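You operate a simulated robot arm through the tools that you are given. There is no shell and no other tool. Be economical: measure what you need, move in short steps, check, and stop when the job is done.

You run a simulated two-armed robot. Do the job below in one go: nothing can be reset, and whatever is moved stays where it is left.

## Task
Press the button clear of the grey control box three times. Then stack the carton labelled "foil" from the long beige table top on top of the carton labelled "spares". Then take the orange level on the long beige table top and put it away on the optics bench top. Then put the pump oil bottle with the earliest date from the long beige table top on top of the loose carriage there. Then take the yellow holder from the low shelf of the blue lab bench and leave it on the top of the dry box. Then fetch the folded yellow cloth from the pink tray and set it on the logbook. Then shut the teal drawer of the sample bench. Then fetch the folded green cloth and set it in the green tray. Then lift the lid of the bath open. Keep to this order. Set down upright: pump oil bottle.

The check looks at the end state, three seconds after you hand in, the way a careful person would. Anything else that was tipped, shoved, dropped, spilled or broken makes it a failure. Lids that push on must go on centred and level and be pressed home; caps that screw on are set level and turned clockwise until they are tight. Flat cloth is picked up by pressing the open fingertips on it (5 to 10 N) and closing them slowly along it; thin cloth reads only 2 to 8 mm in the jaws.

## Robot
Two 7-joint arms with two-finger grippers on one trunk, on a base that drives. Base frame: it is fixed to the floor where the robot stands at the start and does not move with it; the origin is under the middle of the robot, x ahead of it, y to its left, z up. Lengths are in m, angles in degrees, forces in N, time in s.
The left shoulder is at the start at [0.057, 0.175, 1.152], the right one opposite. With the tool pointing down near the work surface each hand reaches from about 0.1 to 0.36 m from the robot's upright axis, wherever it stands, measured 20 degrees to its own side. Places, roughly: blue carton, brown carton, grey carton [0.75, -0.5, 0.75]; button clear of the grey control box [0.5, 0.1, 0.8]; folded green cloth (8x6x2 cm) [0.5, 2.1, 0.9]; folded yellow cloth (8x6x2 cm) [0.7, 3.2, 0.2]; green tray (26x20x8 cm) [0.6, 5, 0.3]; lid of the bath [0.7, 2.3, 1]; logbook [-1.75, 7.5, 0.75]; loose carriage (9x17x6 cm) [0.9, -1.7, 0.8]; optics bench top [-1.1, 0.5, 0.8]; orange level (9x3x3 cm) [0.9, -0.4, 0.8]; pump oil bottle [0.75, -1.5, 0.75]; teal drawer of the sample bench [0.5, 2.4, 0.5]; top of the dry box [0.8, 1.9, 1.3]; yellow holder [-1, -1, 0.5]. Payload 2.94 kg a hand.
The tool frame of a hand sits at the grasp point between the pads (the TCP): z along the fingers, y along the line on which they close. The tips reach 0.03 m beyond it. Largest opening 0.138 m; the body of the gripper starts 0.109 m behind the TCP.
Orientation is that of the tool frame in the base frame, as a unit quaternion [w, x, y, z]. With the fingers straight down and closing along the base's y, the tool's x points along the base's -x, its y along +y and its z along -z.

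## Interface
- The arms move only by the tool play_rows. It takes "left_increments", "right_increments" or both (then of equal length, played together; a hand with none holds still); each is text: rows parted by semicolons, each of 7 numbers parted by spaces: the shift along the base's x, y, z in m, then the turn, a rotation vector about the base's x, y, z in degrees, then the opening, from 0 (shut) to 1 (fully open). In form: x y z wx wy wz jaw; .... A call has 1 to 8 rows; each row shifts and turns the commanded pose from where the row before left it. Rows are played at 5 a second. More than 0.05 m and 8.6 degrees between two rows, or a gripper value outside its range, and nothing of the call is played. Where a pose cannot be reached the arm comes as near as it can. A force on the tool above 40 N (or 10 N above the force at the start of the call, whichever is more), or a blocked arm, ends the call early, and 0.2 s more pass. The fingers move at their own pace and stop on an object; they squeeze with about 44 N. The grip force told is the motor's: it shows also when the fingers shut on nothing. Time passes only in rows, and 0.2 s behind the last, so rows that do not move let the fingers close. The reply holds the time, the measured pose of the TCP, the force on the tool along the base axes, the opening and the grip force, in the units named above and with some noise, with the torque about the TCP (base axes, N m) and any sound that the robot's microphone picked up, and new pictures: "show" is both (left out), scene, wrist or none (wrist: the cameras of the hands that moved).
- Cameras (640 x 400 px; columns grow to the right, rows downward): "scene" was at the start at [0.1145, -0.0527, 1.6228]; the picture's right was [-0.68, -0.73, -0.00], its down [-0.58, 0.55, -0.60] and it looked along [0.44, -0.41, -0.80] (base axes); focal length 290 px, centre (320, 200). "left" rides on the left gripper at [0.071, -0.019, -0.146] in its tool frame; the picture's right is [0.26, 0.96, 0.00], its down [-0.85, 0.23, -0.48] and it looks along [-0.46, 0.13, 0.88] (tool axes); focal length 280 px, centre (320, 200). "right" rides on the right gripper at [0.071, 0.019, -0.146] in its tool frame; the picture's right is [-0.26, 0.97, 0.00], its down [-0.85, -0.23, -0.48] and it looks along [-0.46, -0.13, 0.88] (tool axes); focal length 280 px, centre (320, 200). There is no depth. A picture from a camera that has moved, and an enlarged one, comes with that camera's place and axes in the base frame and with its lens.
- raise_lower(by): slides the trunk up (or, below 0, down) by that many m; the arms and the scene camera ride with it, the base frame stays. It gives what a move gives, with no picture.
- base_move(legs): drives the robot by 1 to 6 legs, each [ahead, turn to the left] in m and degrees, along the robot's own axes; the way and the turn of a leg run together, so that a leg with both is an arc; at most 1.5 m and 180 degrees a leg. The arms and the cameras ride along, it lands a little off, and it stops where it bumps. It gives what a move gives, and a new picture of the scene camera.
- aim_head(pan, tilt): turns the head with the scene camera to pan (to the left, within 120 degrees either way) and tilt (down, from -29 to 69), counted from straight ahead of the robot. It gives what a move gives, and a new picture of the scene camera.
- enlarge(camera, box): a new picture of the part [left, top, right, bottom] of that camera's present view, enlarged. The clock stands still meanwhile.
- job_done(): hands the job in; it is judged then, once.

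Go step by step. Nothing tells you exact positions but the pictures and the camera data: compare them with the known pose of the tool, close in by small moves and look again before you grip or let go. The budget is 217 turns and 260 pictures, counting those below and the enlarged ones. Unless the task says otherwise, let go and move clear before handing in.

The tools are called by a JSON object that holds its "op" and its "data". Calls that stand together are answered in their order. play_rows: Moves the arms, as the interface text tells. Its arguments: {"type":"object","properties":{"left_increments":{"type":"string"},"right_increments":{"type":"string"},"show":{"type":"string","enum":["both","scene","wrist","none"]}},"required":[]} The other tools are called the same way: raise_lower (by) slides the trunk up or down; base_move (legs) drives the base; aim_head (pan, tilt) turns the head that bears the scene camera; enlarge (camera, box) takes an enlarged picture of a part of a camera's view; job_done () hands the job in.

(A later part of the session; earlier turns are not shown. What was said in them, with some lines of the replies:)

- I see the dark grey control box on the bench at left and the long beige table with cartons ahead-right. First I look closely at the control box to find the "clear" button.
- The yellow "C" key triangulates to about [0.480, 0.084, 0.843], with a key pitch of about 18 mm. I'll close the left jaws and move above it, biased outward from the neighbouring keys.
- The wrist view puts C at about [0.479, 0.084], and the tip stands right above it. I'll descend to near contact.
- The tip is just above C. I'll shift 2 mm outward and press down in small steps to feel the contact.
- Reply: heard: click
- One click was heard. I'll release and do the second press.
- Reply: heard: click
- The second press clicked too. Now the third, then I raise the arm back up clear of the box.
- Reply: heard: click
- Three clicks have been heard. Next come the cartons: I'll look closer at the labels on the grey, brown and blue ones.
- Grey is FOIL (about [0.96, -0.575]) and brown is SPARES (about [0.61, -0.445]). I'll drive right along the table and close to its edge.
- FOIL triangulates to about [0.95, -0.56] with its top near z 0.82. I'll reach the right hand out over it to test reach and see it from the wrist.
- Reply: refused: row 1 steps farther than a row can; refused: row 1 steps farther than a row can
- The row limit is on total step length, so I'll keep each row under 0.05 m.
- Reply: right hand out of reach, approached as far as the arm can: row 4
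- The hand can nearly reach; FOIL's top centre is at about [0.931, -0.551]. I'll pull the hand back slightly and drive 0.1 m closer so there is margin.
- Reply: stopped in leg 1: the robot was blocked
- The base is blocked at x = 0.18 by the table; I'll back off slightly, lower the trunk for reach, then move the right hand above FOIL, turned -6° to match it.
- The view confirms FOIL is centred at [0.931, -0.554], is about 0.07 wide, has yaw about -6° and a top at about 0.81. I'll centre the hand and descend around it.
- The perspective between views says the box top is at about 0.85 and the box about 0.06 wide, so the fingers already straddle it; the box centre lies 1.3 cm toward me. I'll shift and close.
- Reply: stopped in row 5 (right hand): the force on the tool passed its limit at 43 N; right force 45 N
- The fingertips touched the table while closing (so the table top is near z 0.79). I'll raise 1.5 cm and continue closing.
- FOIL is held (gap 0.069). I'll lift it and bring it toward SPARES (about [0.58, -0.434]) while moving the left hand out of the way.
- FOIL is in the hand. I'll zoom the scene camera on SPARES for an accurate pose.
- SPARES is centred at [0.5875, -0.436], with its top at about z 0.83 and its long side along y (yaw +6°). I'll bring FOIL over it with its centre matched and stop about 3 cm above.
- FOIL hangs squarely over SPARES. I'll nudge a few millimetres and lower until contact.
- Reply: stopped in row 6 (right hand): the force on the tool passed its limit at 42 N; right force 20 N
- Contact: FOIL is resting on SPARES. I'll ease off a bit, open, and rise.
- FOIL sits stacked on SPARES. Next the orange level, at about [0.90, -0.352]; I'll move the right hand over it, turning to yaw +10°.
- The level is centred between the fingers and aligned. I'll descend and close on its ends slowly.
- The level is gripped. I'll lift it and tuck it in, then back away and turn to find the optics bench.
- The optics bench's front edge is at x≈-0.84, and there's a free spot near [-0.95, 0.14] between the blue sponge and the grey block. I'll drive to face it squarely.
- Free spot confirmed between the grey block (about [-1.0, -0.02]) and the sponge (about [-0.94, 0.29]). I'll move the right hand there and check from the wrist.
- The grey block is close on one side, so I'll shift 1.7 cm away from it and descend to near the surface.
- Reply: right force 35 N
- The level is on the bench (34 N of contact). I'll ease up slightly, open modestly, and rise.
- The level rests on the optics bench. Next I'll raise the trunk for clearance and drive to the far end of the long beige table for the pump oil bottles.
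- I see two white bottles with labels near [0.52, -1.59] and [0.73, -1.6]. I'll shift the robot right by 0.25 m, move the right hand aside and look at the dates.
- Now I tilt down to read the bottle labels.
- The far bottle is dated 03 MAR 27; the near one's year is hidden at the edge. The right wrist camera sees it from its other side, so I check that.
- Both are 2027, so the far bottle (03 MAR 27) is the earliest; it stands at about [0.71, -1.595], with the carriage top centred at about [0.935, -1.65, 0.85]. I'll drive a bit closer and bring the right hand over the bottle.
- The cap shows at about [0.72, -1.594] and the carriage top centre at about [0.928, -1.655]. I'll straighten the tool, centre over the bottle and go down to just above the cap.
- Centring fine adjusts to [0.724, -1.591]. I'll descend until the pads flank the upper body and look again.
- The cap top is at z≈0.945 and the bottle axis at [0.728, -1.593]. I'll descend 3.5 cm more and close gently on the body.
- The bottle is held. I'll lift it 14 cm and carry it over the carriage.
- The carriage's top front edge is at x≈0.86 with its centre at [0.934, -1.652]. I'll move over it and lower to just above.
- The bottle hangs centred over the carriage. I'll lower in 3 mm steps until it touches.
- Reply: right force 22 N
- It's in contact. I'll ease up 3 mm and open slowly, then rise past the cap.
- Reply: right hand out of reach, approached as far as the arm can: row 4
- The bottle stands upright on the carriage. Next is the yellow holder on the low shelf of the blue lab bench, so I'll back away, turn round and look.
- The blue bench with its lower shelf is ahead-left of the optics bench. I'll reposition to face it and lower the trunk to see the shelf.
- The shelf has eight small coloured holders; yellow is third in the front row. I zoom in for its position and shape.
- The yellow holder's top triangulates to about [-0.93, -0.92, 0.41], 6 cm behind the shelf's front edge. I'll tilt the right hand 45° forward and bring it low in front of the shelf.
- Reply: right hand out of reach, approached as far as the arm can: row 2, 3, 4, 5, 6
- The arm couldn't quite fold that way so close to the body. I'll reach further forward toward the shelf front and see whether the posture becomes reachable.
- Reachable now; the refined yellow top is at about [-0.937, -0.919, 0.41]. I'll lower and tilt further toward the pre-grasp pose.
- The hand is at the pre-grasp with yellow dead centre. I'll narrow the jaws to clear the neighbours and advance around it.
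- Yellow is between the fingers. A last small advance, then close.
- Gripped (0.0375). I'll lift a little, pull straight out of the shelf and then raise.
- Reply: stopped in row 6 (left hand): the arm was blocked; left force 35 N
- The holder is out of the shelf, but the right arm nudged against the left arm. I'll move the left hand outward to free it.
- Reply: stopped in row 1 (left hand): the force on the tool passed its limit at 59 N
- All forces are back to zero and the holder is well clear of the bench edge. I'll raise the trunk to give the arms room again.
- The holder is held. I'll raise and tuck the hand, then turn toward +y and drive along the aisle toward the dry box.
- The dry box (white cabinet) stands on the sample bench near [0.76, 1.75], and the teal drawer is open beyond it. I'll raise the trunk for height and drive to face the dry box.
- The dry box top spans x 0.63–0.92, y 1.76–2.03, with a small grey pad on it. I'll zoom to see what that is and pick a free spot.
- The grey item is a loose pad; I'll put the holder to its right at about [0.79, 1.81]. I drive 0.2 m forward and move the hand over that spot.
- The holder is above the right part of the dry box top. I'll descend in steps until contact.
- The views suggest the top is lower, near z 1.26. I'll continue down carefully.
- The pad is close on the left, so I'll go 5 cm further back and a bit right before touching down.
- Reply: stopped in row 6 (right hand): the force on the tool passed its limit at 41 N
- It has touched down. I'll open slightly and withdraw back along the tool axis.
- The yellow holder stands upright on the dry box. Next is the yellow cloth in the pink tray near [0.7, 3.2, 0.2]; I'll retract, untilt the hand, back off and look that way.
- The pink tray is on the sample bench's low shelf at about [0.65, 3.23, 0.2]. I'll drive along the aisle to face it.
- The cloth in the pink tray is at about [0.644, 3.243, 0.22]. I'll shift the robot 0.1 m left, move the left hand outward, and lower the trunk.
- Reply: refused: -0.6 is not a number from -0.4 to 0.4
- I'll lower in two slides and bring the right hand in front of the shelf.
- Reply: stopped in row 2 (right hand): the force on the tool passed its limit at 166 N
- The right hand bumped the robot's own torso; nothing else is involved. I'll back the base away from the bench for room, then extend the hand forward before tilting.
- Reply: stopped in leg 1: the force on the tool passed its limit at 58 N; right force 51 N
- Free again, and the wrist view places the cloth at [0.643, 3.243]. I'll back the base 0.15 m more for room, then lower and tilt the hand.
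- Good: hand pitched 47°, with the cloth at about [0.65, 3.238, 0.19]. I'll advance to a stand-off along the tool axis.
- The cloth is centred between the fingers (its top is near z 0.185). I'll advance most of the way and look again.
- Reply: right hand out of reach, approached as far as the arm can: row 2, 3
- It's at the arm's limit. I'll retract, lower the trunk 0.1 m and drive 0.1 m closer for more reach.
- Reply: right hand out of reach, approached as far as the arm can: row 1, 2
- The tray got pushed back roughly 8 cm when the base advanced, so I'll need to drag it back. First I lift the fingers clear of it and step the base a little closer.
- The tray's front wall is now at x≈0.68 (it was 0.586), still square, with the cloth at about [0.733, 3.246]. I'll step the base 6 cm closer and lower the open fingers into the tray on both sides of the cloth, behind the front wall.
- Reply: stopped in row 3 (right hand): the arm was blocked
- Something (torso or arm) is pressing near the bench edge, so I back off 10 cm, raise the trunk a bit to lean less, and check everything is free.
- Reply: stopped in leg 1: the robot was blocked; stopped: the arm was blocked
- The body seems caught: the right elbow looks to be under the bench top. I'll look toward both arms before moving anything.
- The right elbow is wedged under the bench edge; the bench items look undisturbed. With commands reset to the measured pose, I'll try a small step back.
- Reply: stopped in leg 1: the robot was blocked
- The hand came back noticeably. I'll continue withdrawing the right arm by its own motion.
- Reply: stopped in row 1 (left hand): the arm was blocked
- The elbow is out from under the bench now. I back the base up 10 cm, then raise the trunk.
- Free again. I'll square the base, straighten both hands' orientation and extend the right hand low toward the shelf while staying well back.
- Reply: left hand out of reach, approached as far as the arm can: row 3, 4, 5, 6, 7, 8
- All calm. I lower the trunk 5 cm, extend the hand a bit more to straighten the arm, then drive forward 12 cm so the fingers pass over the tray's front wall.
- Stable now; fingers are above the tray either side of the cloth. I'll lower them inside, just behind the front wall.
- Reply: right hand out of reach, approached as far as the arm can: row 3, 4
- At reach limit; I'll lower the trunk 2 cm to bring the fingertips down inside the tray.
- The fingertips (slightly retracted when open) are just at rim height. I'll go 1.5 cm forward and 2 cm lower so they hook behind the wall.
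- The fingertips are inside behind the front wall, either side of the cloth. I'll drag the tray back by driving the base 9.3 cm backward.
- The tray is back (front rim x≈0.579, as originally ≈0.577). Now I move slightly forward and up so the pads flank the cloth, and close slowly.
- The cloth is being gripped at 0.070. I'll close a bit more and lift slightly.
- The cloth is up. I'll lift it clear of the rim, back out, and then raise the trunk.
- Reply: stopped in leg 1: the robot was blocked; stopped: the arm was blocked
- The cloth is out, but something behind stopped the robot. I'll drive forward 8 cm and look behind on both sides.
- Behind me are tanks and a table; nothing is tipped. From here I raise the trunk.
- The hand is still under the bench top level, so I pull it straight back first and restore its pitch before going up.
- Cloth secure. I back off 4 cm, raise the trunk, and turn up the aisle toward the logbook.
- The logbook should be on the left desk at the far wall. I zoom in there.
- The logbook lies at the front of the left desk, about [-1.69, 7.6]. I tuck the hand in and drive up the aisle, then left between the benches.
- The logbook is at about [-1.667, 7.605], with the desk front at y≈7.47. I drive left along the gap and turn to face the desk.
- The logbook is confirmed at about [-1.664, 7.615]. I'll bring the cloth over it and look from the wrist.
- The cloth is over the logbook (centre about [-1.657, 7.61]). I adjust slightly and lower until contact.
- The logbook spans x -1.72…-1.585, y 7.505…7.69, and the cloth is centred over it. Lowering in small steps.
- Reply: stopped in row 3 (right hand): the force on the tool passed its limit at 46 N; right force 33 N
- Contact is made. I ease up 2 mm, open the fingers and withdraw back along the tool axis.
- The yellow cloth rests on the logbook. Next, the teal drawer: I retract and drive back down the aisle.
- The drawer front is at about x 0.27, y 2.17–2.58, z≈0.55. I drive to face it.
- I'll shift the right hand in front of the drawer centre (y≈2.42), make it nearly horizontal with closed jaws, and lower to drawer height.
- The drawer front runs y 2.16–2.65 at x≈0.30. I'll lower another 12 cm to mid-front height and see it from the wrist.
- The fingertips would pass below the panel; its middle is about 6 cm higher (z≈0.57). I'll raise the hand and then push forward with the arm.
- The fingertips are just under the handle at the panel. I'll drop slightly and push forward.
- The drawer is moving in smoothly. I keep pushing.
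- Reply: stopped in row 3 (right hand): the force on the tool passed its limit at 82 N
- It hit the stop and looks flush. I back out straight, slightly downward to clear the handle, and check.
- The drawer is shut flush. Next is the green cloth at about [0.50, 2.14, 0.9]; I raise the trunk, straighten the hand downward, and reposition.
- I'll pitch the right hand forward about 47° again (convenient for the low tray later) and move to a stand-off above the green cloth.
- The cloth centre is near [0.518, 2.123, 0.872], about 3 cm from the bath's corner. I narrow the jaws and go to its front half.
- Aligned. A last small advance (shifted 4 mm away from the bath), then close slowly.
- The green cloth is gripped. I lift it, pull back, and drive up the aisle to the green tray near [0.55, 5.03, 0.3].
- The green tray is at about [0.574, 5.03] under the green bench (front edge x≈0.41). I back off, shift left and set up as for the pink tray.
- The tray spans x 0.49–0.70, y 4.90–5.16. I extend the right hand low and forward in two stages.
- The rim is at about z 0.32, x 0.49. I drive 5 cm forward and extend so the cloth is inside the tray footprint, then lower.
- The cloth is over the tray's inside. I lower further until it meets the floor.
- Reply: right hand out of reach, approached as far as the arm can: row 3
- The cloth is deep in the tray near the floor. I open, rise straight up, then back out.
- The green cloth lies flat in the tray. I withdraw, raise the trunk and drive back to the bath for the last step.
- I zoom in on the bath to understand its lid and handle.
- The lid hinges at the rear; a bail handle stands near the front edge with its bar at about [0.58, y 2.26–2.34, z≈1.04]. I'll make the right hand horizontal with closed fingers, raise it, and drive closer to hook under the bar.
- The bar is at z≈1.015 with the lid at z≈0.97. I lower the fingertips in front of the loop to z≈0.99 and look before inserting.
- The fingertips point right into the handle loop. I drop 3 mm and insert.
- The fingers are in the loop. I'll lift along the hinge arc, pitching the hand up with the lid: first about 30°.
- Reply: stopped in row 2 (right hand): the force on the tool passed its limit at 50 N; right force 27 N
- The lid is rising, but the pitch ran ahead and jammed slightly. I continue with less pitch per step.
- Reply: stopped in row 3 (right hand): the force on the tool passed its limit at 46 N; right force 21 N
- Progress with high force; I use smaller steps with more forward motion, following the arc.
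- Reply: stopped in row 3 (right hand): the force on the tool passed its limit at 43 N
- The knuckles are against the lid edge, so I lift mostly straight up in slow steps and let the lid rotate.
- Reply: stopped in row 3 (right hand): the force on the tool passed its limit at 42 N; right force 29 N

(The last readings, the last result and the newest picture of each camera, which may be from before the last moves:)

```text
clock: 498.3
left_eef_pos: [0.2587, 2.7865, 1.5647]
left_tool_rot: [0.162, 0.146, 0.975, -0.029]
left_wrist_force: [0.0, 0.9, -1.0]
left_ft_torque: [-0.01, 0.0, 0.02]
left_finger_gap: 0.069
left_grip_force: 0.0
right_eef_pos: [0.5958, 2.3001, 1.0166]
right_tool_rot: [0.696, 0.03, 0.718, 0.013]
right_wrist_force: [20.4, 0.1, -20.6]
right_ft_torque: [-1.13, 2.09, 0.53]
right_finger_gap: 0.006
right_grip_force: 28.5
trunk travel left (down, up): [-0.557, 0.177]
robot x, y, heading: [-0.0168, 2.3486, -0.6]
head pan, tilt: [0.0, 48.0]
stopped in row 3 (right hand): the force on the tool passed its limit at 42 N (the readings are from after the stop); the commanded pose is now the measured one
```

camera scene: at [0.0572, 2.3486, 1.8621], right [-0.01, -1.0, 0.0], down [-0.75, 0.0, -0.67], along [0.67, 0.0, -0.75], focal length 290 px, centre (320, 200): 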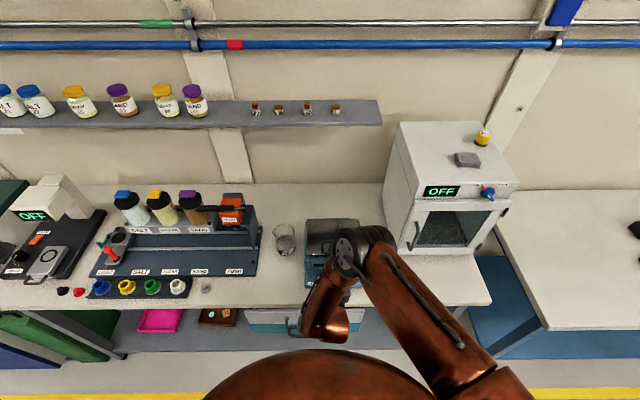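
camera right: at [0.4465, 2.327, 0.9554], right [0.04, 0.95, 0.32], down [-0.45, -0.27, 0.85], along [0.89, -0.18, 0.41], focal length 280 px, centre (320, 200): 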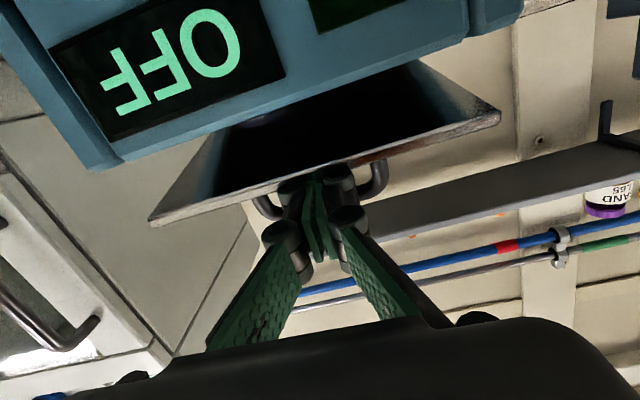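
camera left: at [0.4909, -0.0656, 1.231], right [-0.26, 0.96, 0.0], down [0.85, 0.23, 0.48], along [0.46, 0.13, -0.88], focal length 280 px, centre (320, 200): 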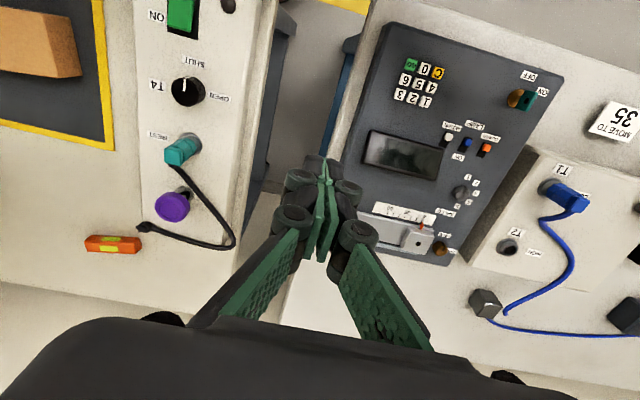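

{"op": "play_rows", "data": {"right_increments": "0.003 0 -0.002 0 1 0 0;0.001 0 0.003 0 -1 0 0;0.001 0 0.003 0 -1.1 0 0;0.001 0 0.003 0 -1.1 0 0;0.001 0 0.003 0 -1.1 0 0;0.001 0 0.003 0 -1.1 0 0;0.001 0 0.003 0 -1.1 0 0;0.001 0 0.003 0 -1.1 0 0", "show": "wrist"}}

```text
clock: 499.4
left_eef_pos: [0.2586, 2.7853, 1.5637]
left_tool_rot: [0.162, 0.144, 0.976, -0.028]
left_wrist_force: [0.4, -0.1, -0.7]
left_ft_torque: [0.05, 0.01, 0.0]
left_finger_gap: 0.0691
left_grip_force: 0.1
right_eef_pos: [0.5944, 2.3007, 1.0164]
right_tool_rot: [0.7, 0.029, 0.713, 0.012]
right_wrist_force: [10.3, -2.0, -15.4]
right_ft_torque: [-1.1, 1.84, 0.81]
right_finger_gap: 0.0059
right_grip_force: 28.4
trunk travel left (down, up): [-0.557, 0.177]
robot x, y, heading: [-0.0159, 2.3519, -0.5]
head pan, tilt: [0.0, 48.0]
stopped in row 5 (right hand): the force on the tool passed its limit at 42 N (the readings are from after the stop); the commanded pose is now the measured one
camera right: at [0.4478, 2.3264, 0.95], right [0.03, 0.95, 0.32], down [-0.47, -0.27, 0.84], along [0.88, -0.17, 0.43], focal length 280 px, centre (320, 200)
```

right: 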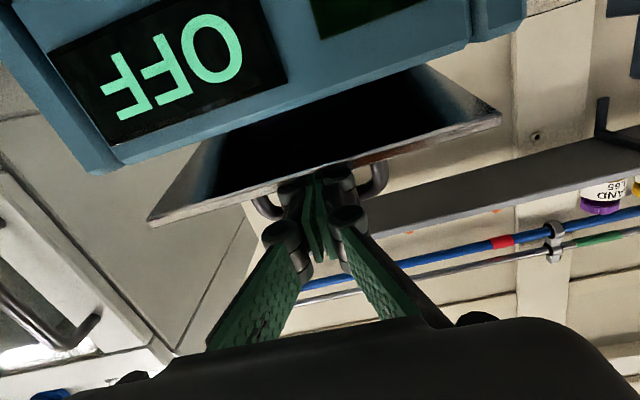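

The horizontal hook jams. I'll let the lid back down gently, withdraw, and instead pinch the bar from above with the jaws closing fore-and-aft.

{"op": "play_rows", "data": {"right_increments": "-0.001 0 -0.006 0 2 0 0;-0.001 0 -0.006 0 2 0 0;-0.002 0 -0.006 0 2 0 0;-0.002 0 -0.005 0 1 0 0;-0.02 0 0 0 0 0 0;-0.03 0 0 0 0 0 0;-0.04 0 0 0 0 0 0;0 0 0 0 0 0 0", "show": "wrist"}}

```text
clock: 501.2
left_eef_pos: [0.2537, 2.7853, 1.5663]
left_tool_rot: [0.162, 0.144, 0.976, -0.028]
left_wrist_force: [0.5, -0.1, 0.3]
left_ft_torque: [0.03, -0.01, 0.05]
left_finger_gap: 0.0686
left_grip_force: 0.0
right_eef_pos: [0.499, 2.2994, 0.9975]
right_tool_rot: [0.658, 0.032, 0.752, 0.011]
right_wrist_force: [-0.1, -0.2, -0.3]
right_ft_torque: [-0.02, 0.0, 0.01]
right_finger_gap: 0.0001
right_grip_force: 28.9
trunk travel left (down, up): [-0.557, 0.177]
robot x, y, heading: [-0.0116, 2.3501, -0.3]
head pan, tilt: [0.0, 48.0]
camera right: at [0.3456, 2.326, 0.9492], right [0.07, 0.95, 0.32], down [-0.37, -0.27, 0.89], along [0.93, -0.17, 0.33], focal length 280 px, centre (320, 200)
```

right: 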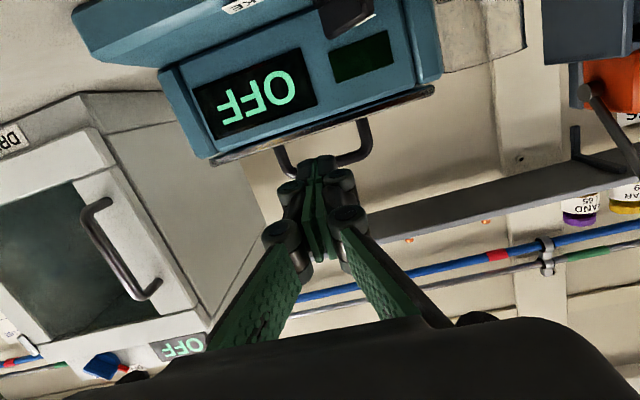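

The lid is closed and fine. I raise the hand and turn the tool downward, then yaw it 90°.

{"op": "play_rows", "data": {"right_increments": "-0.02 0 0.03 0 8.3 0 0;0 0 0.04 0 8.3 0 0;0 0 0.04 0 8.3 0 0;0 0 0.04 0 8.3 0 0.2;0 0 0.04 0 8.3 0 0.3;0 0 0.02 0 8.3 0 0.3;0 0 0 0 8.3 0 0.3;0 0 0 0 8.3 0 0.3", "show": "none"}}

{"op": "play_rows", "data": {"right_increments": "0 0 0 0 8.3 0 0.3;0 0 0 0 7.5 0 0.3;0 0 0 0 0 -8.5 0.3;0 0 0 0 0 -8.5 0.3;0 0 0 0 0 -8.5 0.3;0 0 0 0 0 -8.5 0.3;0 0 0 0 0 -8.5 0.3;0 0 0 0 0 -8.5 0.3", "show": "none"}}

{"op": "play_rows", "data": {"right_increments": "0.015 0 0 0 0 -8.5 0.3;0.02 0 0 0 0 -8.5 0.3;0.02 0 0 0 0 -8.5 0.3;0.02 0 0 0 0 -8.5 0.3;0 0 0 0 0 -5 0.3;0 0 0 0 0 0 0.3", "show": "wrist"}}

```text
clock: 503.0
left_eef_pos: [0.2546, 2.7838, 1.5662]
left_tool_rot: [0.162, 0.145, 0.976, -0.028]
left_wrist_force: [0.1, 0.2, 0.1]
left_ft_torque: [0.04, 0.03, -0.02]
left_finger_gap: 0.069
left_grip_force: 0.0
right_eef_pos: [0.4789, 2.2989, 1.2059]
right_tool_rot: [0.138, 0.033, 0.99, -0.006]
right_wrist_force: [1.1, -0.2, -0.6]
right_ft_torque: [0.01, -0.01, 0.0]
right_finger_gap: 0.0412
right_grip_force: 0.0
trunk travel left (down, up): [-0.557, 0.177]
robot x, y, heading: [-0.0174, 2.3476, -0.8]
head pan, tilt: [0.0, 48.0]
```

```text
clock: 504.8
left_eef_pos: [0.2539, 2.7851, 1.5667]
left_tool_rot: [0.163, 0.145, 0.976, -0.028]
left_wrist_force: [0.7, -1.0, 0.7]
left_ft_torque: [0.0, 0.02, 0.0]
left_finger_gap: 0.0688
left_grip_force: 0.1
right_eef_pos: [0.4767, 2.3007, 1.2061]
right_tool_rot: [-0.003, 0.46, 0.888, -0.013]
right_wrist_force: [-0.2, -0.5, -0.5]
right_ft_torque: [0.01, 0.01, -0.02]
right_finger_gap: 0.0416
right_grip_force: 0.1
trunk travel left (down, up): [-0.557, 0.177]
robot x, y, heading: [-0.0125, 2.3552, -0.3]
head pan, tilt: [0.0, 48.0]
```

```text
clock: 506.2
left_eef_pos: [0.2528, 2.7848, 1.5662]
left_tool_rot: [0.164, 0.144, 0.975, -0.029]
left_wrist_force: [0.3, -0.6, -0.1]
left_ft_torque: [-0.01, -0.02, 0.04]
left_finger_gap: 0.0691
left_grip_force: 0.1
right_eef_pos: [0.5542, 2.299, 1.2067]
right_tool_rot: [-0.006, 0.729, 0.684, -0.011]
right_wrist_force: [0.4, -0.2, -1.0]
right_ft_torque: [0.04, 0.02, 0.01]
right_finger_gap: 0.0412
right_grip_force: 0.0
trunk travel left (down, up): [-0.557, 0.177]
robot x, y, heading: [-0.0121, 2.3453, -0.5]
head pan, tilt: [0.0, 48.0]
camera right: at [0.5803, 2.3699, 1.3518], right [0.95, -0.32, -0.02], down [-0.27, -0.83, 0.49], along [-0.17, -0.45, -0.87], focal length 280 px, centre (320, 200)
```

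right: 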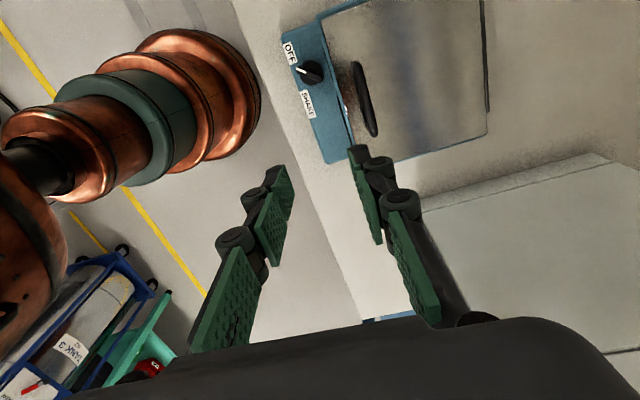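

The bar is at x≈0.606, y 2.261–2.345, z≈1.011. I centre over it, correct yaw, and descend part-way.

{"op": "play_rows", "data": {"right_increments": "0.026 0.002 -0.02 0 0 3.6 0.36;0.026 0.002 -0.03 0 0 0 0.36;0 0 -0.04 0 0 0 0.36;0 0 -0.03 0 0 0 0.36;0 0 0 0 0 0 0.36", "show": "wrist"}}

```text
clock: 507.4
left_eef_pos: [0.2535, 2.7866, 1.566]
left_tool_rot: [0.163, 0.145, 0.975, -0.028]
left_wrist_force: [0.0, -0.1, -0.8]
left_ft_torque: [-0.03, 0.0, 0.0]
left_finger_gap: 0.0687
left_grip_force: 0.0
right_eef_pos: [0.6034, 2.3037, 1.0863]
right_tool_rot: [-0.006, 0.706, 0.708, -0.01]
right_wrist_force: [0.1, 0.7, -0.1]
right_ft_torque: [-0.01, -0.01, 0.02]
right_finger_gap: 0.0495
right_grip_force: 0.0
trunk travel left (down, up): [-0.557, 0.177]
robot x, y, heading: [-0.0156, 2.3495, -0.6]
head pan, tilt: [0.0, 48.0]
camera right: at [0.6258, 2.3749, 1.2315], right [0.97, -0.26, -0.02], down [-0.22, -0.85, 0.49], along [-0.14, -0.46, -0.87], focal length 280 px, centre (320, 200)
```

right: 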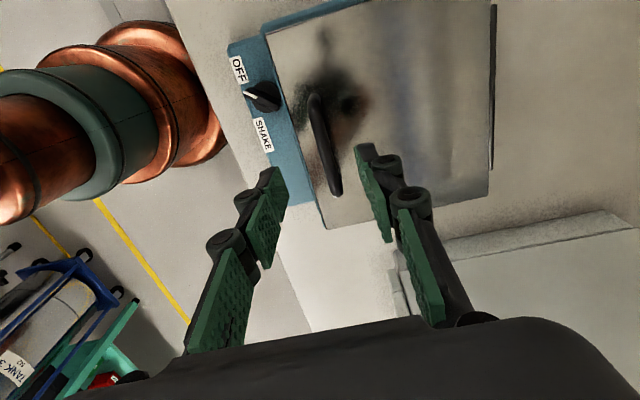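

The bar is between the fingers in plan. I descend to the bar and close.

{"op": "play_rows", "data": {"right_increments": "0.003 0.002 -0.03 0 0 0 0.36;0.001 0 -0.03 0 0 0 0.36;0 0 -0.02 0 0 0 0.36;0 0 0 0 0 0 0.2;0 0 0 0 0 0 0.08;0 0 0 0 0 0 0.02;0 0 0 0 0 0 0;0 0 0 0 0 0 0", "show": "wrist"}}

```text
clock: 509.2
left_eef_pos: [0.2515, 2.7832, 1.5673]
left_tool_rot: [0.165, 0.145, 0.975, -0.029]
left_wrist_force: [0.7, 0.4, 0.5]
left_ft_torque: [0.04, -0.03, 0.05]
left_finger_gap: 0.069
left_grip_force: 0.0
right_eef_pos: [0.6074, 2.3042, 1.0057]
right_tool_rot: [-0.006, 0.707, 0.707, -0.011]
right_wrist_force: [-16.5, -2.8, 2.7]
right_ft_torque: [-0.23, -0.09, 0.18]
right_finger_gap: 0.0096
right_grip_force: 36.3
trunk travel left (down, up): [-0.557, 0.177]
robot x, y, heading: [-0.0128, 2.3492, -0.4]
head pan, tilt: [0.0, 48.0]
camera right: at [0.6287, 2.3765, 1.1521], right [0.97, -0.26, -0.02], down [-0.22, -0.85, 0.49], along [-0.15, -0.47, -0.87], focal length 280 px, centre (320, 200)
```

right: 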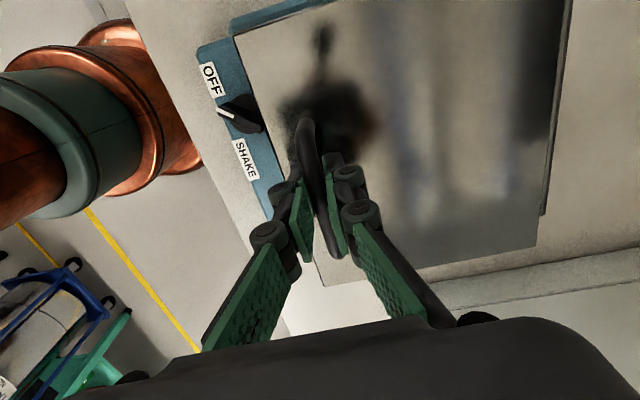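

The bar is pinched (gap 9.6 mm). Now I raise along the hinge arc in moderate steps.

{"op": "play_rows", "data": {"right_increments": "0.004 0 0.011 0 0 0 0;0.005 0 0.0115 0 0 0 0;0.006 0 0.011 0 0 0 0;0.0065 0 0.0108 0 0 0 0;0.0075 0 0.01 0 0 0 0;0.008 0 0.0097 0 0 0 0;0 0 0 0 0 0 0", "show": "wrist"}}

```text
clock: 510.8
left_eef_pos: [0.2543, 2.7851, 1.5661]
left_tool_rot: [0.163, 0.145, 0.976, -0.029]
left_wrist_force: [0.3, 0.3, -0.6]
left_ft_torque: [0.02, 0.02, 0.01]
left_finger_gap: 0.0689
left_grip_force: 0.1
right_eef_pos: [0.6471, 2.3036, 1.0706]
right_tool_rot: [-0.006, 0.707, 0.707, -0.01]
right_wrist_force: [0.3, 0.2, -2.0]
right_ft_torque: [0.29, 0.01, 0.45]
right_finger_gap: 0.0106
right_grip_force: 35.9
trunk travel left (down, up): [-0.557, 0.177]
robot x, y, heading: [-0.0098, 2.3479, -0.4]
head pan, tilt: [0.0, 48.0]
camera right: at [0.6694, 2.3766, 1.2171], right [0.96, -0.26, -0.02], down [-0.22, -0.85, 0.49], along [-0.14, -0.46, -0.87], focal length 280 px, centre (320, 200)
```

right: 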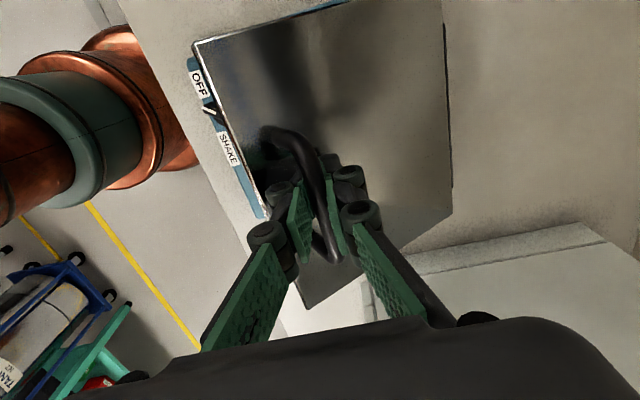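

The lid lifts freely. I continue the arc toward vertical.

{"op": "play_rows", "data": {"right_increments": "0.0095 0 0.0085 0 0 0 0;0.0095 0 0.0084 0 0 0 0;0.0105 0 0.007 0 0 0 0;0.0105 0 0.007 0 0 0 0;0.0115 0 0.0056 0 0 0 0;0.0115 0 0.0055 0 0 0 0;0.012 0 0.0039 0 0 0 0;0 0 0 0 0 0 0", "show": "wrist"}}

```text
clock: 512.6
left_eef_pos: [0.2601, 2.7857, 1.5646]
left_tool_rot: [0.162, 0.145, 0.976, -0.029]
left_wrist_force: [0.2, -0.6, 0.4]
left_ft_torque: [0.02, 0.0, -0.01]
left_finger_gap: 0.069
left_grip_force: 0.1
right_eef_pos: [0.7185, 2.305, 1.1083]
right_tool_rot: [-0.009, 0.707, 0.707, -0.014]
right_wrist_force: [7.6, 0.8, -39.9]
right_ft_torque: [-0.25, 0.17, 0.73]
right_finger_gap: 0.0097
right_grip_force: 34.9
right hand out of reach, approached as far as the arm can: row 7
trunk travel left (down, up): [-0.557, 0.177]
robot x, y, heading: [-0.0132, 2.3539, -0.5]
head pan, tilt: [0.0, 48.0]
camera right: at [0.7412, 2.3771, 1.2546], right [0.96, -0.26, -0.03], down [-0.21, -0.85, 0.49], along [-0.15, -0.47, -0.87], focal length 280 px, centre (320, 200)
```

right: 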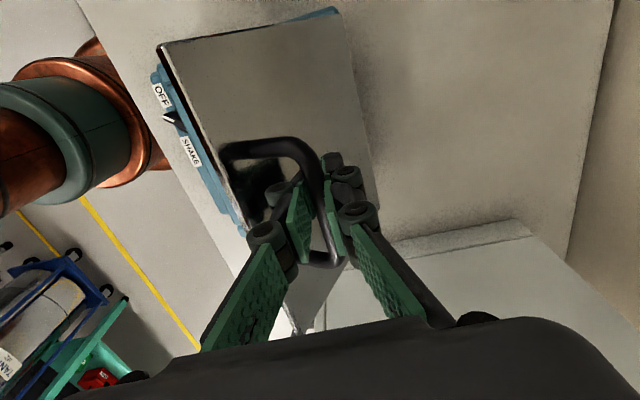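

The lid is about 60° open (refit hinge ≈[0.749, 0.9635], r 0.148), and the arm is at its reach. I relax upward force and use the base to move forward along the near-flat top of the arc.

{"op": "play_rows", "data": {"right_increments": "0 0 -0.006 0 0 0 0;0 0 0 0 0 0 0", "show": "none"}}

{"op": "base_move", "data": {"legs": [[0.03, 0]]}}

```text
clock: 513.2
left_eef_pos: [0.2565, 2.7839, 1.5658]
left_tool_rot: [0.163, 0.144, 0.976, -0.029]
left_wrist_force: [-0.6, 0.3, 0.6]
left_ft_torque: [-0.01, -0.02, -0.03]
left_finger_gap: 0.0691
left_grip_force: 0.1
right_eef_pos: [0.7183, 2.305, 1.1082]
right_tool_rot: [-0.007, 0.707, 0.707, -0.011]
right_wrist_force: [3.0, -3.1, -15.4]
right_ft_torque: [-0.15, -0.02, 0.79]
right_finger_gap: 0.0098
right_grip_force: 35.3
trunk travel left (down, up): [-0.557, 0.177]
robot x, y, heading: [-0.0134, 2.3491, -0.6]
head pan, tilt: [0.0, 48.0]
```

```text
clock: 514.0
left_eef_pos: [0.2812, 2.7825, 1.5681]
left_tool_rot: [0.165, 0.144, 0.975, -0.028]
left_wrist_force: [0.2, 0.2, 0.5]
left_ft_torque: [0.03, -0.05, 0.0]
left_finger_gap: 0.0692
left_grip_force: 0.1
right_eef_pos: [0.7432, 2.305, 1.1123]
right_tool_rot: [-0.006, 0.706, 0.708, -0.009]
right_wrist_force: [-1.9, -3.8, 18.4]
right_ft_torque: [-0.57, 0.07, 0.52]
right_finger_gap: 0.0092
right_grip_force: 35.2
trunk travel left (down, up): [-0.557, 0.177]
robot x, y, heading: [0.0156, 2.3504, -0.2]
head pan, tilt: [0.0, 48.0]
camera scene: at [0.0773, 2.3461, 1.8626], right [-0.01, -1.0, 0.0], down [-0.74, 0.01, -0.67], along [0.67, 0.0, -0.74], focal length 290 px, centre (320, 200)
```

scene: 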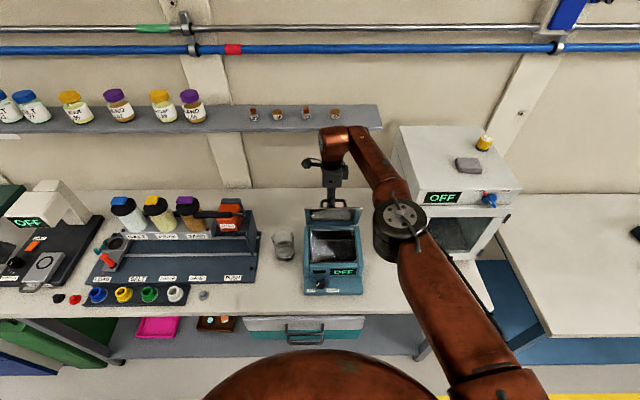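

The bath interior shows now; the lid is about 75° open. I continue.

{"op": "play_rows", "data": {"right_increments": "0 0 0.004 0 0 0 0;0 0 0 0 0 0 0", "show": "none"}}

{"op": "base_move", "data": {"legs": [[0.03, 0]]}}

{"op": "play_rows", "data": {"right_increments": "0 0 0 0 0 0 0", "show": "wrist"}}

```text
clock: 514.6
left_eef_pos: [0.2857, 2.785, 1.5653]
left_tool_rot: [0.162, 0.144, 0.976, -0.029]
left_wrist_force: [0.4, 0.6, -0.7]
left_ft_torque: [-0.02, 0.02, -0.02]
left_finger_gap: 0.0691
left_grip_force: 0.1
right_eef_pos: [0.7455, 2.3063, 1.1121]
right_tool_rot: [-0.007, 0.707, 0.708, -0.012]
right_wrist_force: [-0.1, -1.5, -8.1]
right_ft_torque: [0.24, 0.09, 0.85]
right_finger_gap: 0.0091
right_grip_force: 34.5
trunk travel left (down, up): [-0.557, 0.177]
robot x, y, heading: [0.0121, 2.3484, -0.5]
head pan, tilt: [0.0, 48.0]
```

```text
clock: 515.5
left_eef_pos: [0.3031, 2.7837, 1.5704]
left_tool_rot: [0.167, 0.145, 0.975, -0.026]
left_wrist_force: [-1.5, -0.3, 0.3]
left_ft_torque: [0.02, -0.14, 0.05]
left_finger_gap: 0.0689
left_grip_force: 0.0
right_eef_pos: [0.7704, 2.3056, 1.1119]
right_tool_rot: [-0.005, 0.706, 0.708, -0.012]
right_wrist_force: [-5.8, -4.3, -40.5]
right_ft_torque: [0.65, -0.11, 0.34]
right_finger_gap: 0.0093
right_grip_force: 35.7
trunk travel left (down, up): [-0.557, 0.177]
robot x, y, heading: [0.0467, 2.3493, -0.4]
head pan, tilt: [0.0, 48.0]
camera scene: at [0.1067, 2.3457, 1.862], right [-0.01, -1.0, 0.0], down [-0.74, 0.01, -0.67], along [0.67, 0.0, -0.74], focal length 290 px, centre (320, 200)
```

scene: 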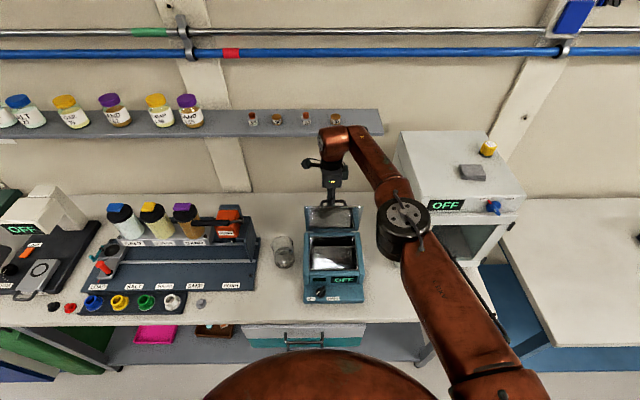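

```text
clock: 515.9
left_eef_pos: [0.3101, 2.7839, 1.5675]
left_tool_rot: [0.165, 0.145, 0.975, -0.028]
left_wrist_force: [-0.1, -0.2, -0.2]
left_ft_torque: [0.01, 0.05, -0.02]
left_finger_gap: 0.0688
left_grip_force: 0.1
right_eef_pos: [0.7748, 2.306, 1.1107]
right_tool_rot: [-0.006, 0.705, 0.709, -0.013]
right_wrist_force: [1.4, -3.6, -0.4]
right_ft_torque: [0.07, -0.03, 0.74]
right_finger_gap: 0.0091
right_grip_force: 34.9
trunk travel left (down, up): [-0.557, 0.177]
robot x, y, heading: [0.0457, 2.3491, -0.4]
head pan, tilt: [0.0, 48.0]
camera right: at [0.7978, 2.378, 1.2566], right [0.97, -0.26, -0.02], down [-0.21, -0.85, 0.49], along [-0.15, -0.47, -0.87], focal length 280 px, centre (320, 200)
```

right: 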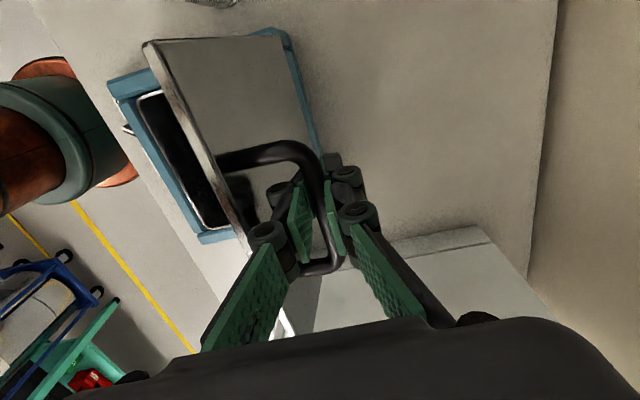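

About 83° open. I continue past vertical so it stays: down slightly and forward again.

{"op": "play_rows", "data": {"right_increments": "0 0 -0.005 0 0 0 0;0 0 0 0 0 0 0", "show": "none"}}

{"op": "base_move", "data": {"legs": [[0.028, 0]]}}

{"op": "play_rows", "data": {"right_increments": "0.002 0 -0.004 0 0 0 0;0 0 0 0 0 0 0", "show": "wrist"}}

```text
clock: 516.5
left_eef_pos: [0.3056, 2.783, 1.5702]
left_tool_rot: [0.167, 0.144, 0.975, -0.027]
left_wrist_force: [0.0, 0.2, -0.8]
left_ft_torque: [0.0, -0.01, 0.0]
left_finger_gap: 0.0692
left_grip_force: 0.1
right_eef_pos: [0.7726, 2.3058, 1.1104]
right_tool_rot: [-0.004, 0.706, 0.708, -0.011]
right_wrist_force: [3.6, -7.1, 31.0]
right_ft_torque: [-0.34, -0.02, 0.67]
right_finger_gap: 0.0092
right_grip_force: 35.0
trunk travel left (down, up): [-0.557, 0.177]
robot x, y, heading: [0.0447, 2.3481, -0.3]
head pan, tilt: [0.0, 48.0]
```

```text
clock: 517.3
left_eef_pos: [0.3234, 2.7841, 1.5712]
left_tool_rot: [0.171, 0.143, 0.975, -0.025]
left_wrist_force: [-1.7, 0.8, 0.2]
left_ft_torque: [0.02, -0.18, 0.05]
left_finger_gap: 0.069
left_grip_force: 0.1
right_eef_pos: [0.7915, 2.3056, 1.106]
right_tool_rot: [-0.005, 0.704, 0.71, -0.014]
right_wrist_force: [-3.9, -8.9, -11.7]
right_ft_torque: [0.08, -0.32, 0.52]
right_finger_gap: 0.0091
right_grip_force: 34.3
trunk travel left (down, up): [-0.557, 0.177]
robot x, y, heading: [0.0741, 2.3523, -0.5]
head pan, tilt: [0.0, 48.0]
camera scene: at [0.1289, 2.3449, 1.8623], right [-0.01, -1.0, 0.0], down [-0.74, 0.01, -0.67], along [0.67, 0.0, -0.74], focal length 290 px, centre (320, 200)
```

scene: 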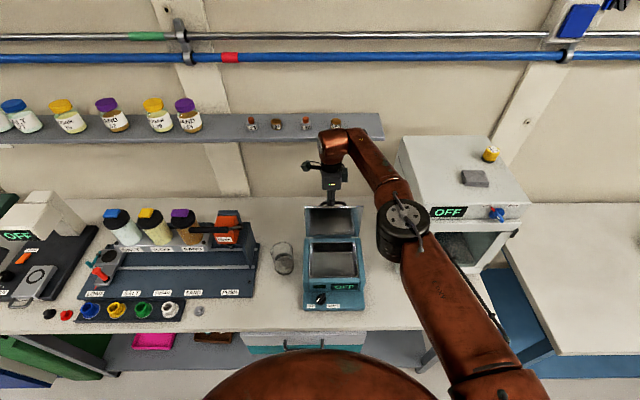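

```text
clock: 517.9
left_eef_pos: [0.3268, 2.7843, 1.5713]
left_tool_rot: [0.17, 0.143, 0.975, -0.025]
left_wrist_force: [-1.1, 0.5, -0.6]
left_ft_torque: [-0.02, -0.04, 0.02]
left_finger_gap: 0.0689
left_grip_force: 0.0
right_eef_pos: [0.7987, 2.3056, 1.1028]
right_tool_rot: [-0.004, 0.705, 0.709, -0.013]
right_wrist_force: [10.0, -3.6, 32.8]
right_ft_torque: [-0.05, 0.07, 0.65]
right_finger_gap: 0.0088
right_grip_force: 34.2
trunk travel left (down, up): [-0.557, 0.177]
robot x, y, heading: [0.0745, 2.3453, -0.1]
head pan, tilt: [0.0, 48.0]
camera right: at [0.8202, 2.3789, 1.2495], right [0.97, -0.26, -0.02], down [-0.21, -0.84, 0.49], along [-0.14, -0.47, -0.87], focal length 280 px, centre (320, 200)
```

right: 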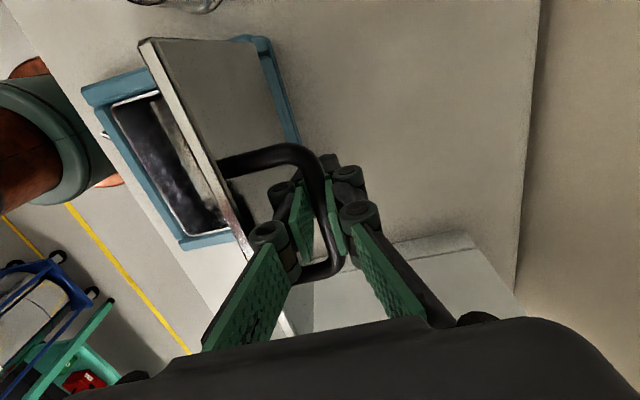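

Just past vertical. One more small step back, then I'll release and check that it stays.

{"op": "base_move", "data": {"legs": [[0.022, 0]]}}

{"op": "play_rows", "data": {"right_increments": "0 0 -0.004 0 0 0 0;0 0 0 0 0 0 0.15;0 0 0 0 0 0 0.3;0 0 0 0 0 0 0.3;0 0 0 0 0 0 0.3", "show": "wrist"}}

```text
clock: 518.7
left_eef_pos: [0.3491, 2.7834, 1.5712]
left_tool_rot: [0.17, 0.142, 0.975, -0.025]
left_wrist_force: [-1.3, 0.0, 0.4]
left_ft_torque: [0.01, -0.13, 0.02]
left_finger_gap: 0.0693
left_grip_force: 0.0
right_eef_pos: [0.8171, 2.3061, 1.0961]
right_tool_rot: [-0.007, 0.704, 0.71, -0.019]
right_wrist_force: [-8.7, -4.9, -18.8]
right_ft_torque: [0.04, -0.23, 0.53]
right_finger_gap: 0.0092
right_grip_force: 34.2
trunk travel left (down, up): [-0.557, 0.177]
robot x, y, heading: [0.0916, 2.3458, -0.2]
head pan, tilt: [0.0, 48.0]
camera scene: at [0.1562, 2.3454, 1.8622], right [-0.01, -1.0, 0.0], down [-0.74, 0.0, -0.67], along [0.67, 0.0, -0.74], focal length 290 px, centre (320, 200)
```

scene: 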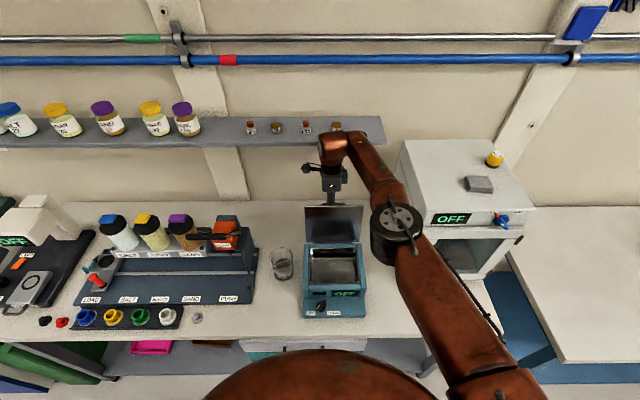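

```text
clock: 519.9
left_eef_pos: [0.3542, 2.7853, 1.5689]
left_tool_rot: [0.168, 0.143, 0.975, -0.026]
left_wrist_force: [0.6, -0.1, -0.4]
left_ft_torque: [0.01, 0.04, -0.01]
left_finger_gap: 0.0688
left_grip_force: 0.1
right_eef_pos: [0.8201, 2.3069, 1.0908]
right_tool_rot: [-0.009, 0.704, 0.71, -0.02]
right_wrist_force: [0.2, -0.6, -1.1]
right_ft_torque: [0.0, 0.03, 0.05]
right_finger_gap: 0.0414
right_grip_force: 0.0
trunk travel left (down, up): [-0.557, 0.177]
robot x, y, heading: [0.098, 2.3475, -0.2]
head pan, tilt: [0.0, 48.0]
camera right: at [0.8439, 2.3802, 1.2348], right [0.97, -0.25, -0.04], down [-0.2, -0.84, 0.5], along [-0.16, -0.47, -0.87], focal length 280 px, centre (320, 200)
```

right: 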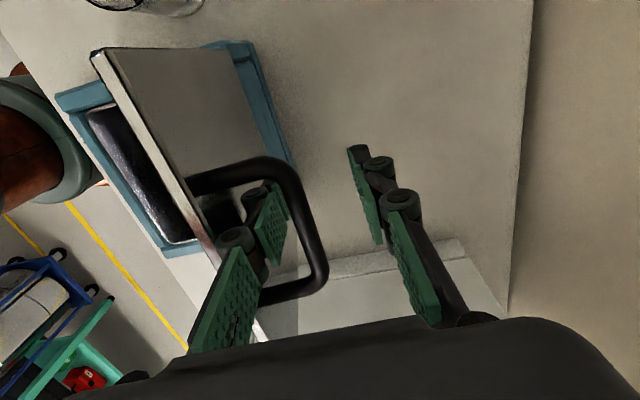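

The lid stands on its own with the jaws open and no force. I lift the hand straight up out of the loop.

{"op": "play_rows", "data": {"right_increments": "0 0 0.015 0 0 0 0.3;0 0 0.02 0 0 0 0.3;0 0 0.03 0 0 0 0.3;0 0 0.03 0 0 0 0.3;-0.01 0 0.03 0 0 0 0.3;-0.03 0 0.02 0 0 0 0.3;-0.04 0 0 0 0 0 0.3", "show": "both"}}

```text
clock: 521.5
left_eef_pos: [0.352, 2.7839, 1.5703]
left_tool_rot: [0.169, 0.143, 0.975, -0.025]
left_wrist_force: [0.3, 0.4, 0.4]
left_ft_torque: [0.04, 0.0, 0.02]
left_finger_gap: 0.0689
left_grip_force: 0.0
right_eef_pos: [0.7377, 2.3096, 1.2363]
right_tool_rot: [-0.008, 0.705, 0.709, -0.019]
right_wrist_force: [-0.8, -0.8, 0.0]
right_ft_torque: [-0.01, -0.04, -0.04]
right_finger_gap: 0.0413
right_grip_force: 0.1
trunk travel left (down, up): [-0.557, 0.177]
robot x, y, heading: [0.0957, 2.3513, -0.4]
head pan, tilt: [0.0, 48.0]
camera scene: at [0.1607, 2.3457, 1.8624], right [-0.01, -1.0, 0.0], down [-0.74, 0.0, -0.67], along [0.67, 0.0, -0.74], focal length 290 px, centre (320, 200)
camera right: at [0.7617, 2.3825, 1.3811], right [0.97, -0.26, -0.03], down [-0.21, -0.84, 0.5], along [-0.16, -0.47, -0.87], focal length 280 px, centre (320, 200)
```

scene: 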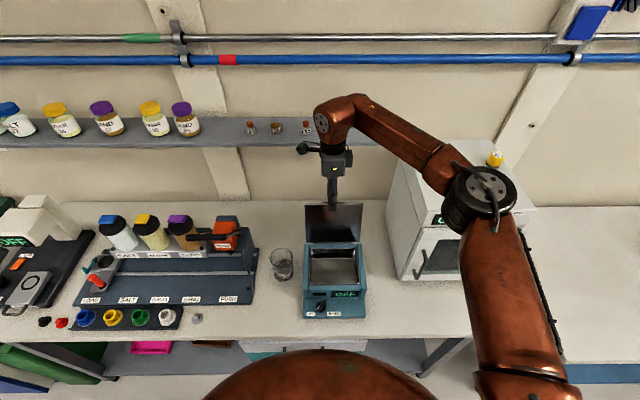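
right: 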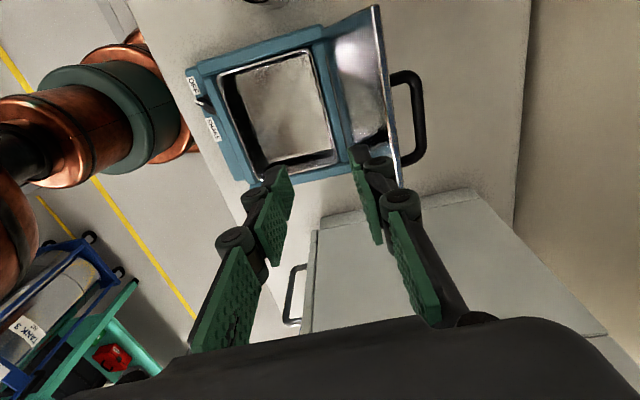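

The lid stands open past vertical. I raise and back away clear, and take a last look at the bench.

{"op": "play_rows", "data": {"right_increments": "-0.02 0 0.04 0 0 0 0.3;-0.04 0 0.01 0 0 0 0.3;-0.04 0 0 0 0 0 0.3;-0.04 0 0 0 0 0 0.3", "show": "none"}}

{"op": "base_move", "data": {"legs": [[-0.25, 0]]}}

{"op": "enlarge", "data": {"camera": "scene", "box": [100, 140, 420, 340]}}

```text
clock: 522.5
left_eef_pos: [0.3518, 2.7842, 1.5694]
left_tool_rot: [0.169, 0.142, 0.975, -0.026]
left_wrist_force: [-0.2, -0.3, -0.3]
left_ft_torque: [0.01, -0.03, 0.02]
left_finger_gap: 0.069
left_grip_force: 0.0
right_eef_pos: [0.5996, 2.3068, 1.2864]
right_tool_rot: [-0.008, 0.704, 0.71, -0.019]
right_wrist_force: [-0.2, 0.5, -0.8]
right_ft_torque: [0.04, -0.1, -0.02]
right_finger_gap: 0.0414
right_grip_force: 0.0
trunk travel left (down, up): [-0.557, 0.177]
robot x, y, heading: [0.0944, 2.3515, -0.5]
head pan, tilt: [0.0, 48.0]
```

```text
clock: 524.3
left_eef_pos: [0.1062, 2.7873, 1.5696]
left_tool_rot: [0.169, 0.142, 0.975, -0.025]
left_wrist_force: [0.0, 0.1, -0.9]
left_ft_torque: [-0.01, -0.04, 0.03]
left_finger_gap: 0.0691
left_grip_force: 0.1
right_eef_pos: [0.3545, 2.3089, 1.2856]
right_tool_rot: [-0.009, 0.703, 0.711, -0.02]
right_wrist_force: [0.7, 0.0, 0.0]
right_ft_torque: [-0.01, -0.04, -0.01]
right_finger_gap: 0.0417
right_grip_force: 0.0
trunk travel left (down, up): [-0.557, 0.177]
robot x, y, heading: [-0.1499, 2.3461, -0.6]
head pan, tilt: [0.0, 48.0]
camera scene: at [-0.0861, 2.3479, 1.8624], right [0.0, -1.0, 0.0], down [-0.74, 0.0, -0.67], along [0.67, 0.0, -0.74], focal length 290 px, centre (320, 200)
```

scene: 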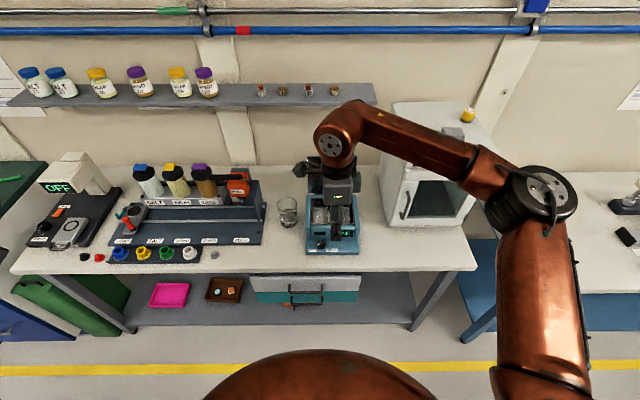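

```text
2.00 times, centred on (260, 240) of scene
camera zoom: at [-0.0861, 2.3479, 1.8624], right [0.0, -1.0, 0.0], down [-0.74, 0.0, -0.67], along [0.67, 0.0, -0.74], focal length 580 px, centre (440, 120)
```

zoom: 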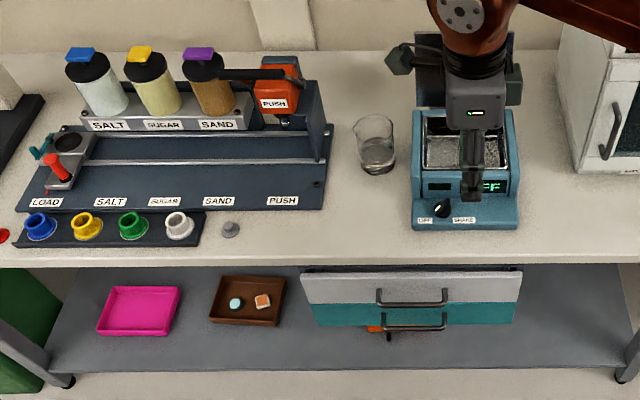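

The lid is open, the drawer is shut, the trays are in place and nothing on the bench is disturbed. All nine steps are done and the hands are clear, so I hand in.

{"op": "job_done", "data": {}}

```text
The job is handed in.
```

I did all nine steps in the order given and handed the job in with both hands clear; the check's result has not come back.

Three things went less than cleanly:

- **Pink tray:** while I was fetching the yellow cloth, the tray got pushed back about 9 cm. I dragged it back to within about 1–2 cm of where it started, and it looks square on the shelf.
- **Robot arm:** the right elbow got caught under the sample bench edge during the same step. I freed it, and the items on that bench look undisturbed.
- **Stack:** the "foil" carton sits crosswise on the "spares" carton, near the middle.
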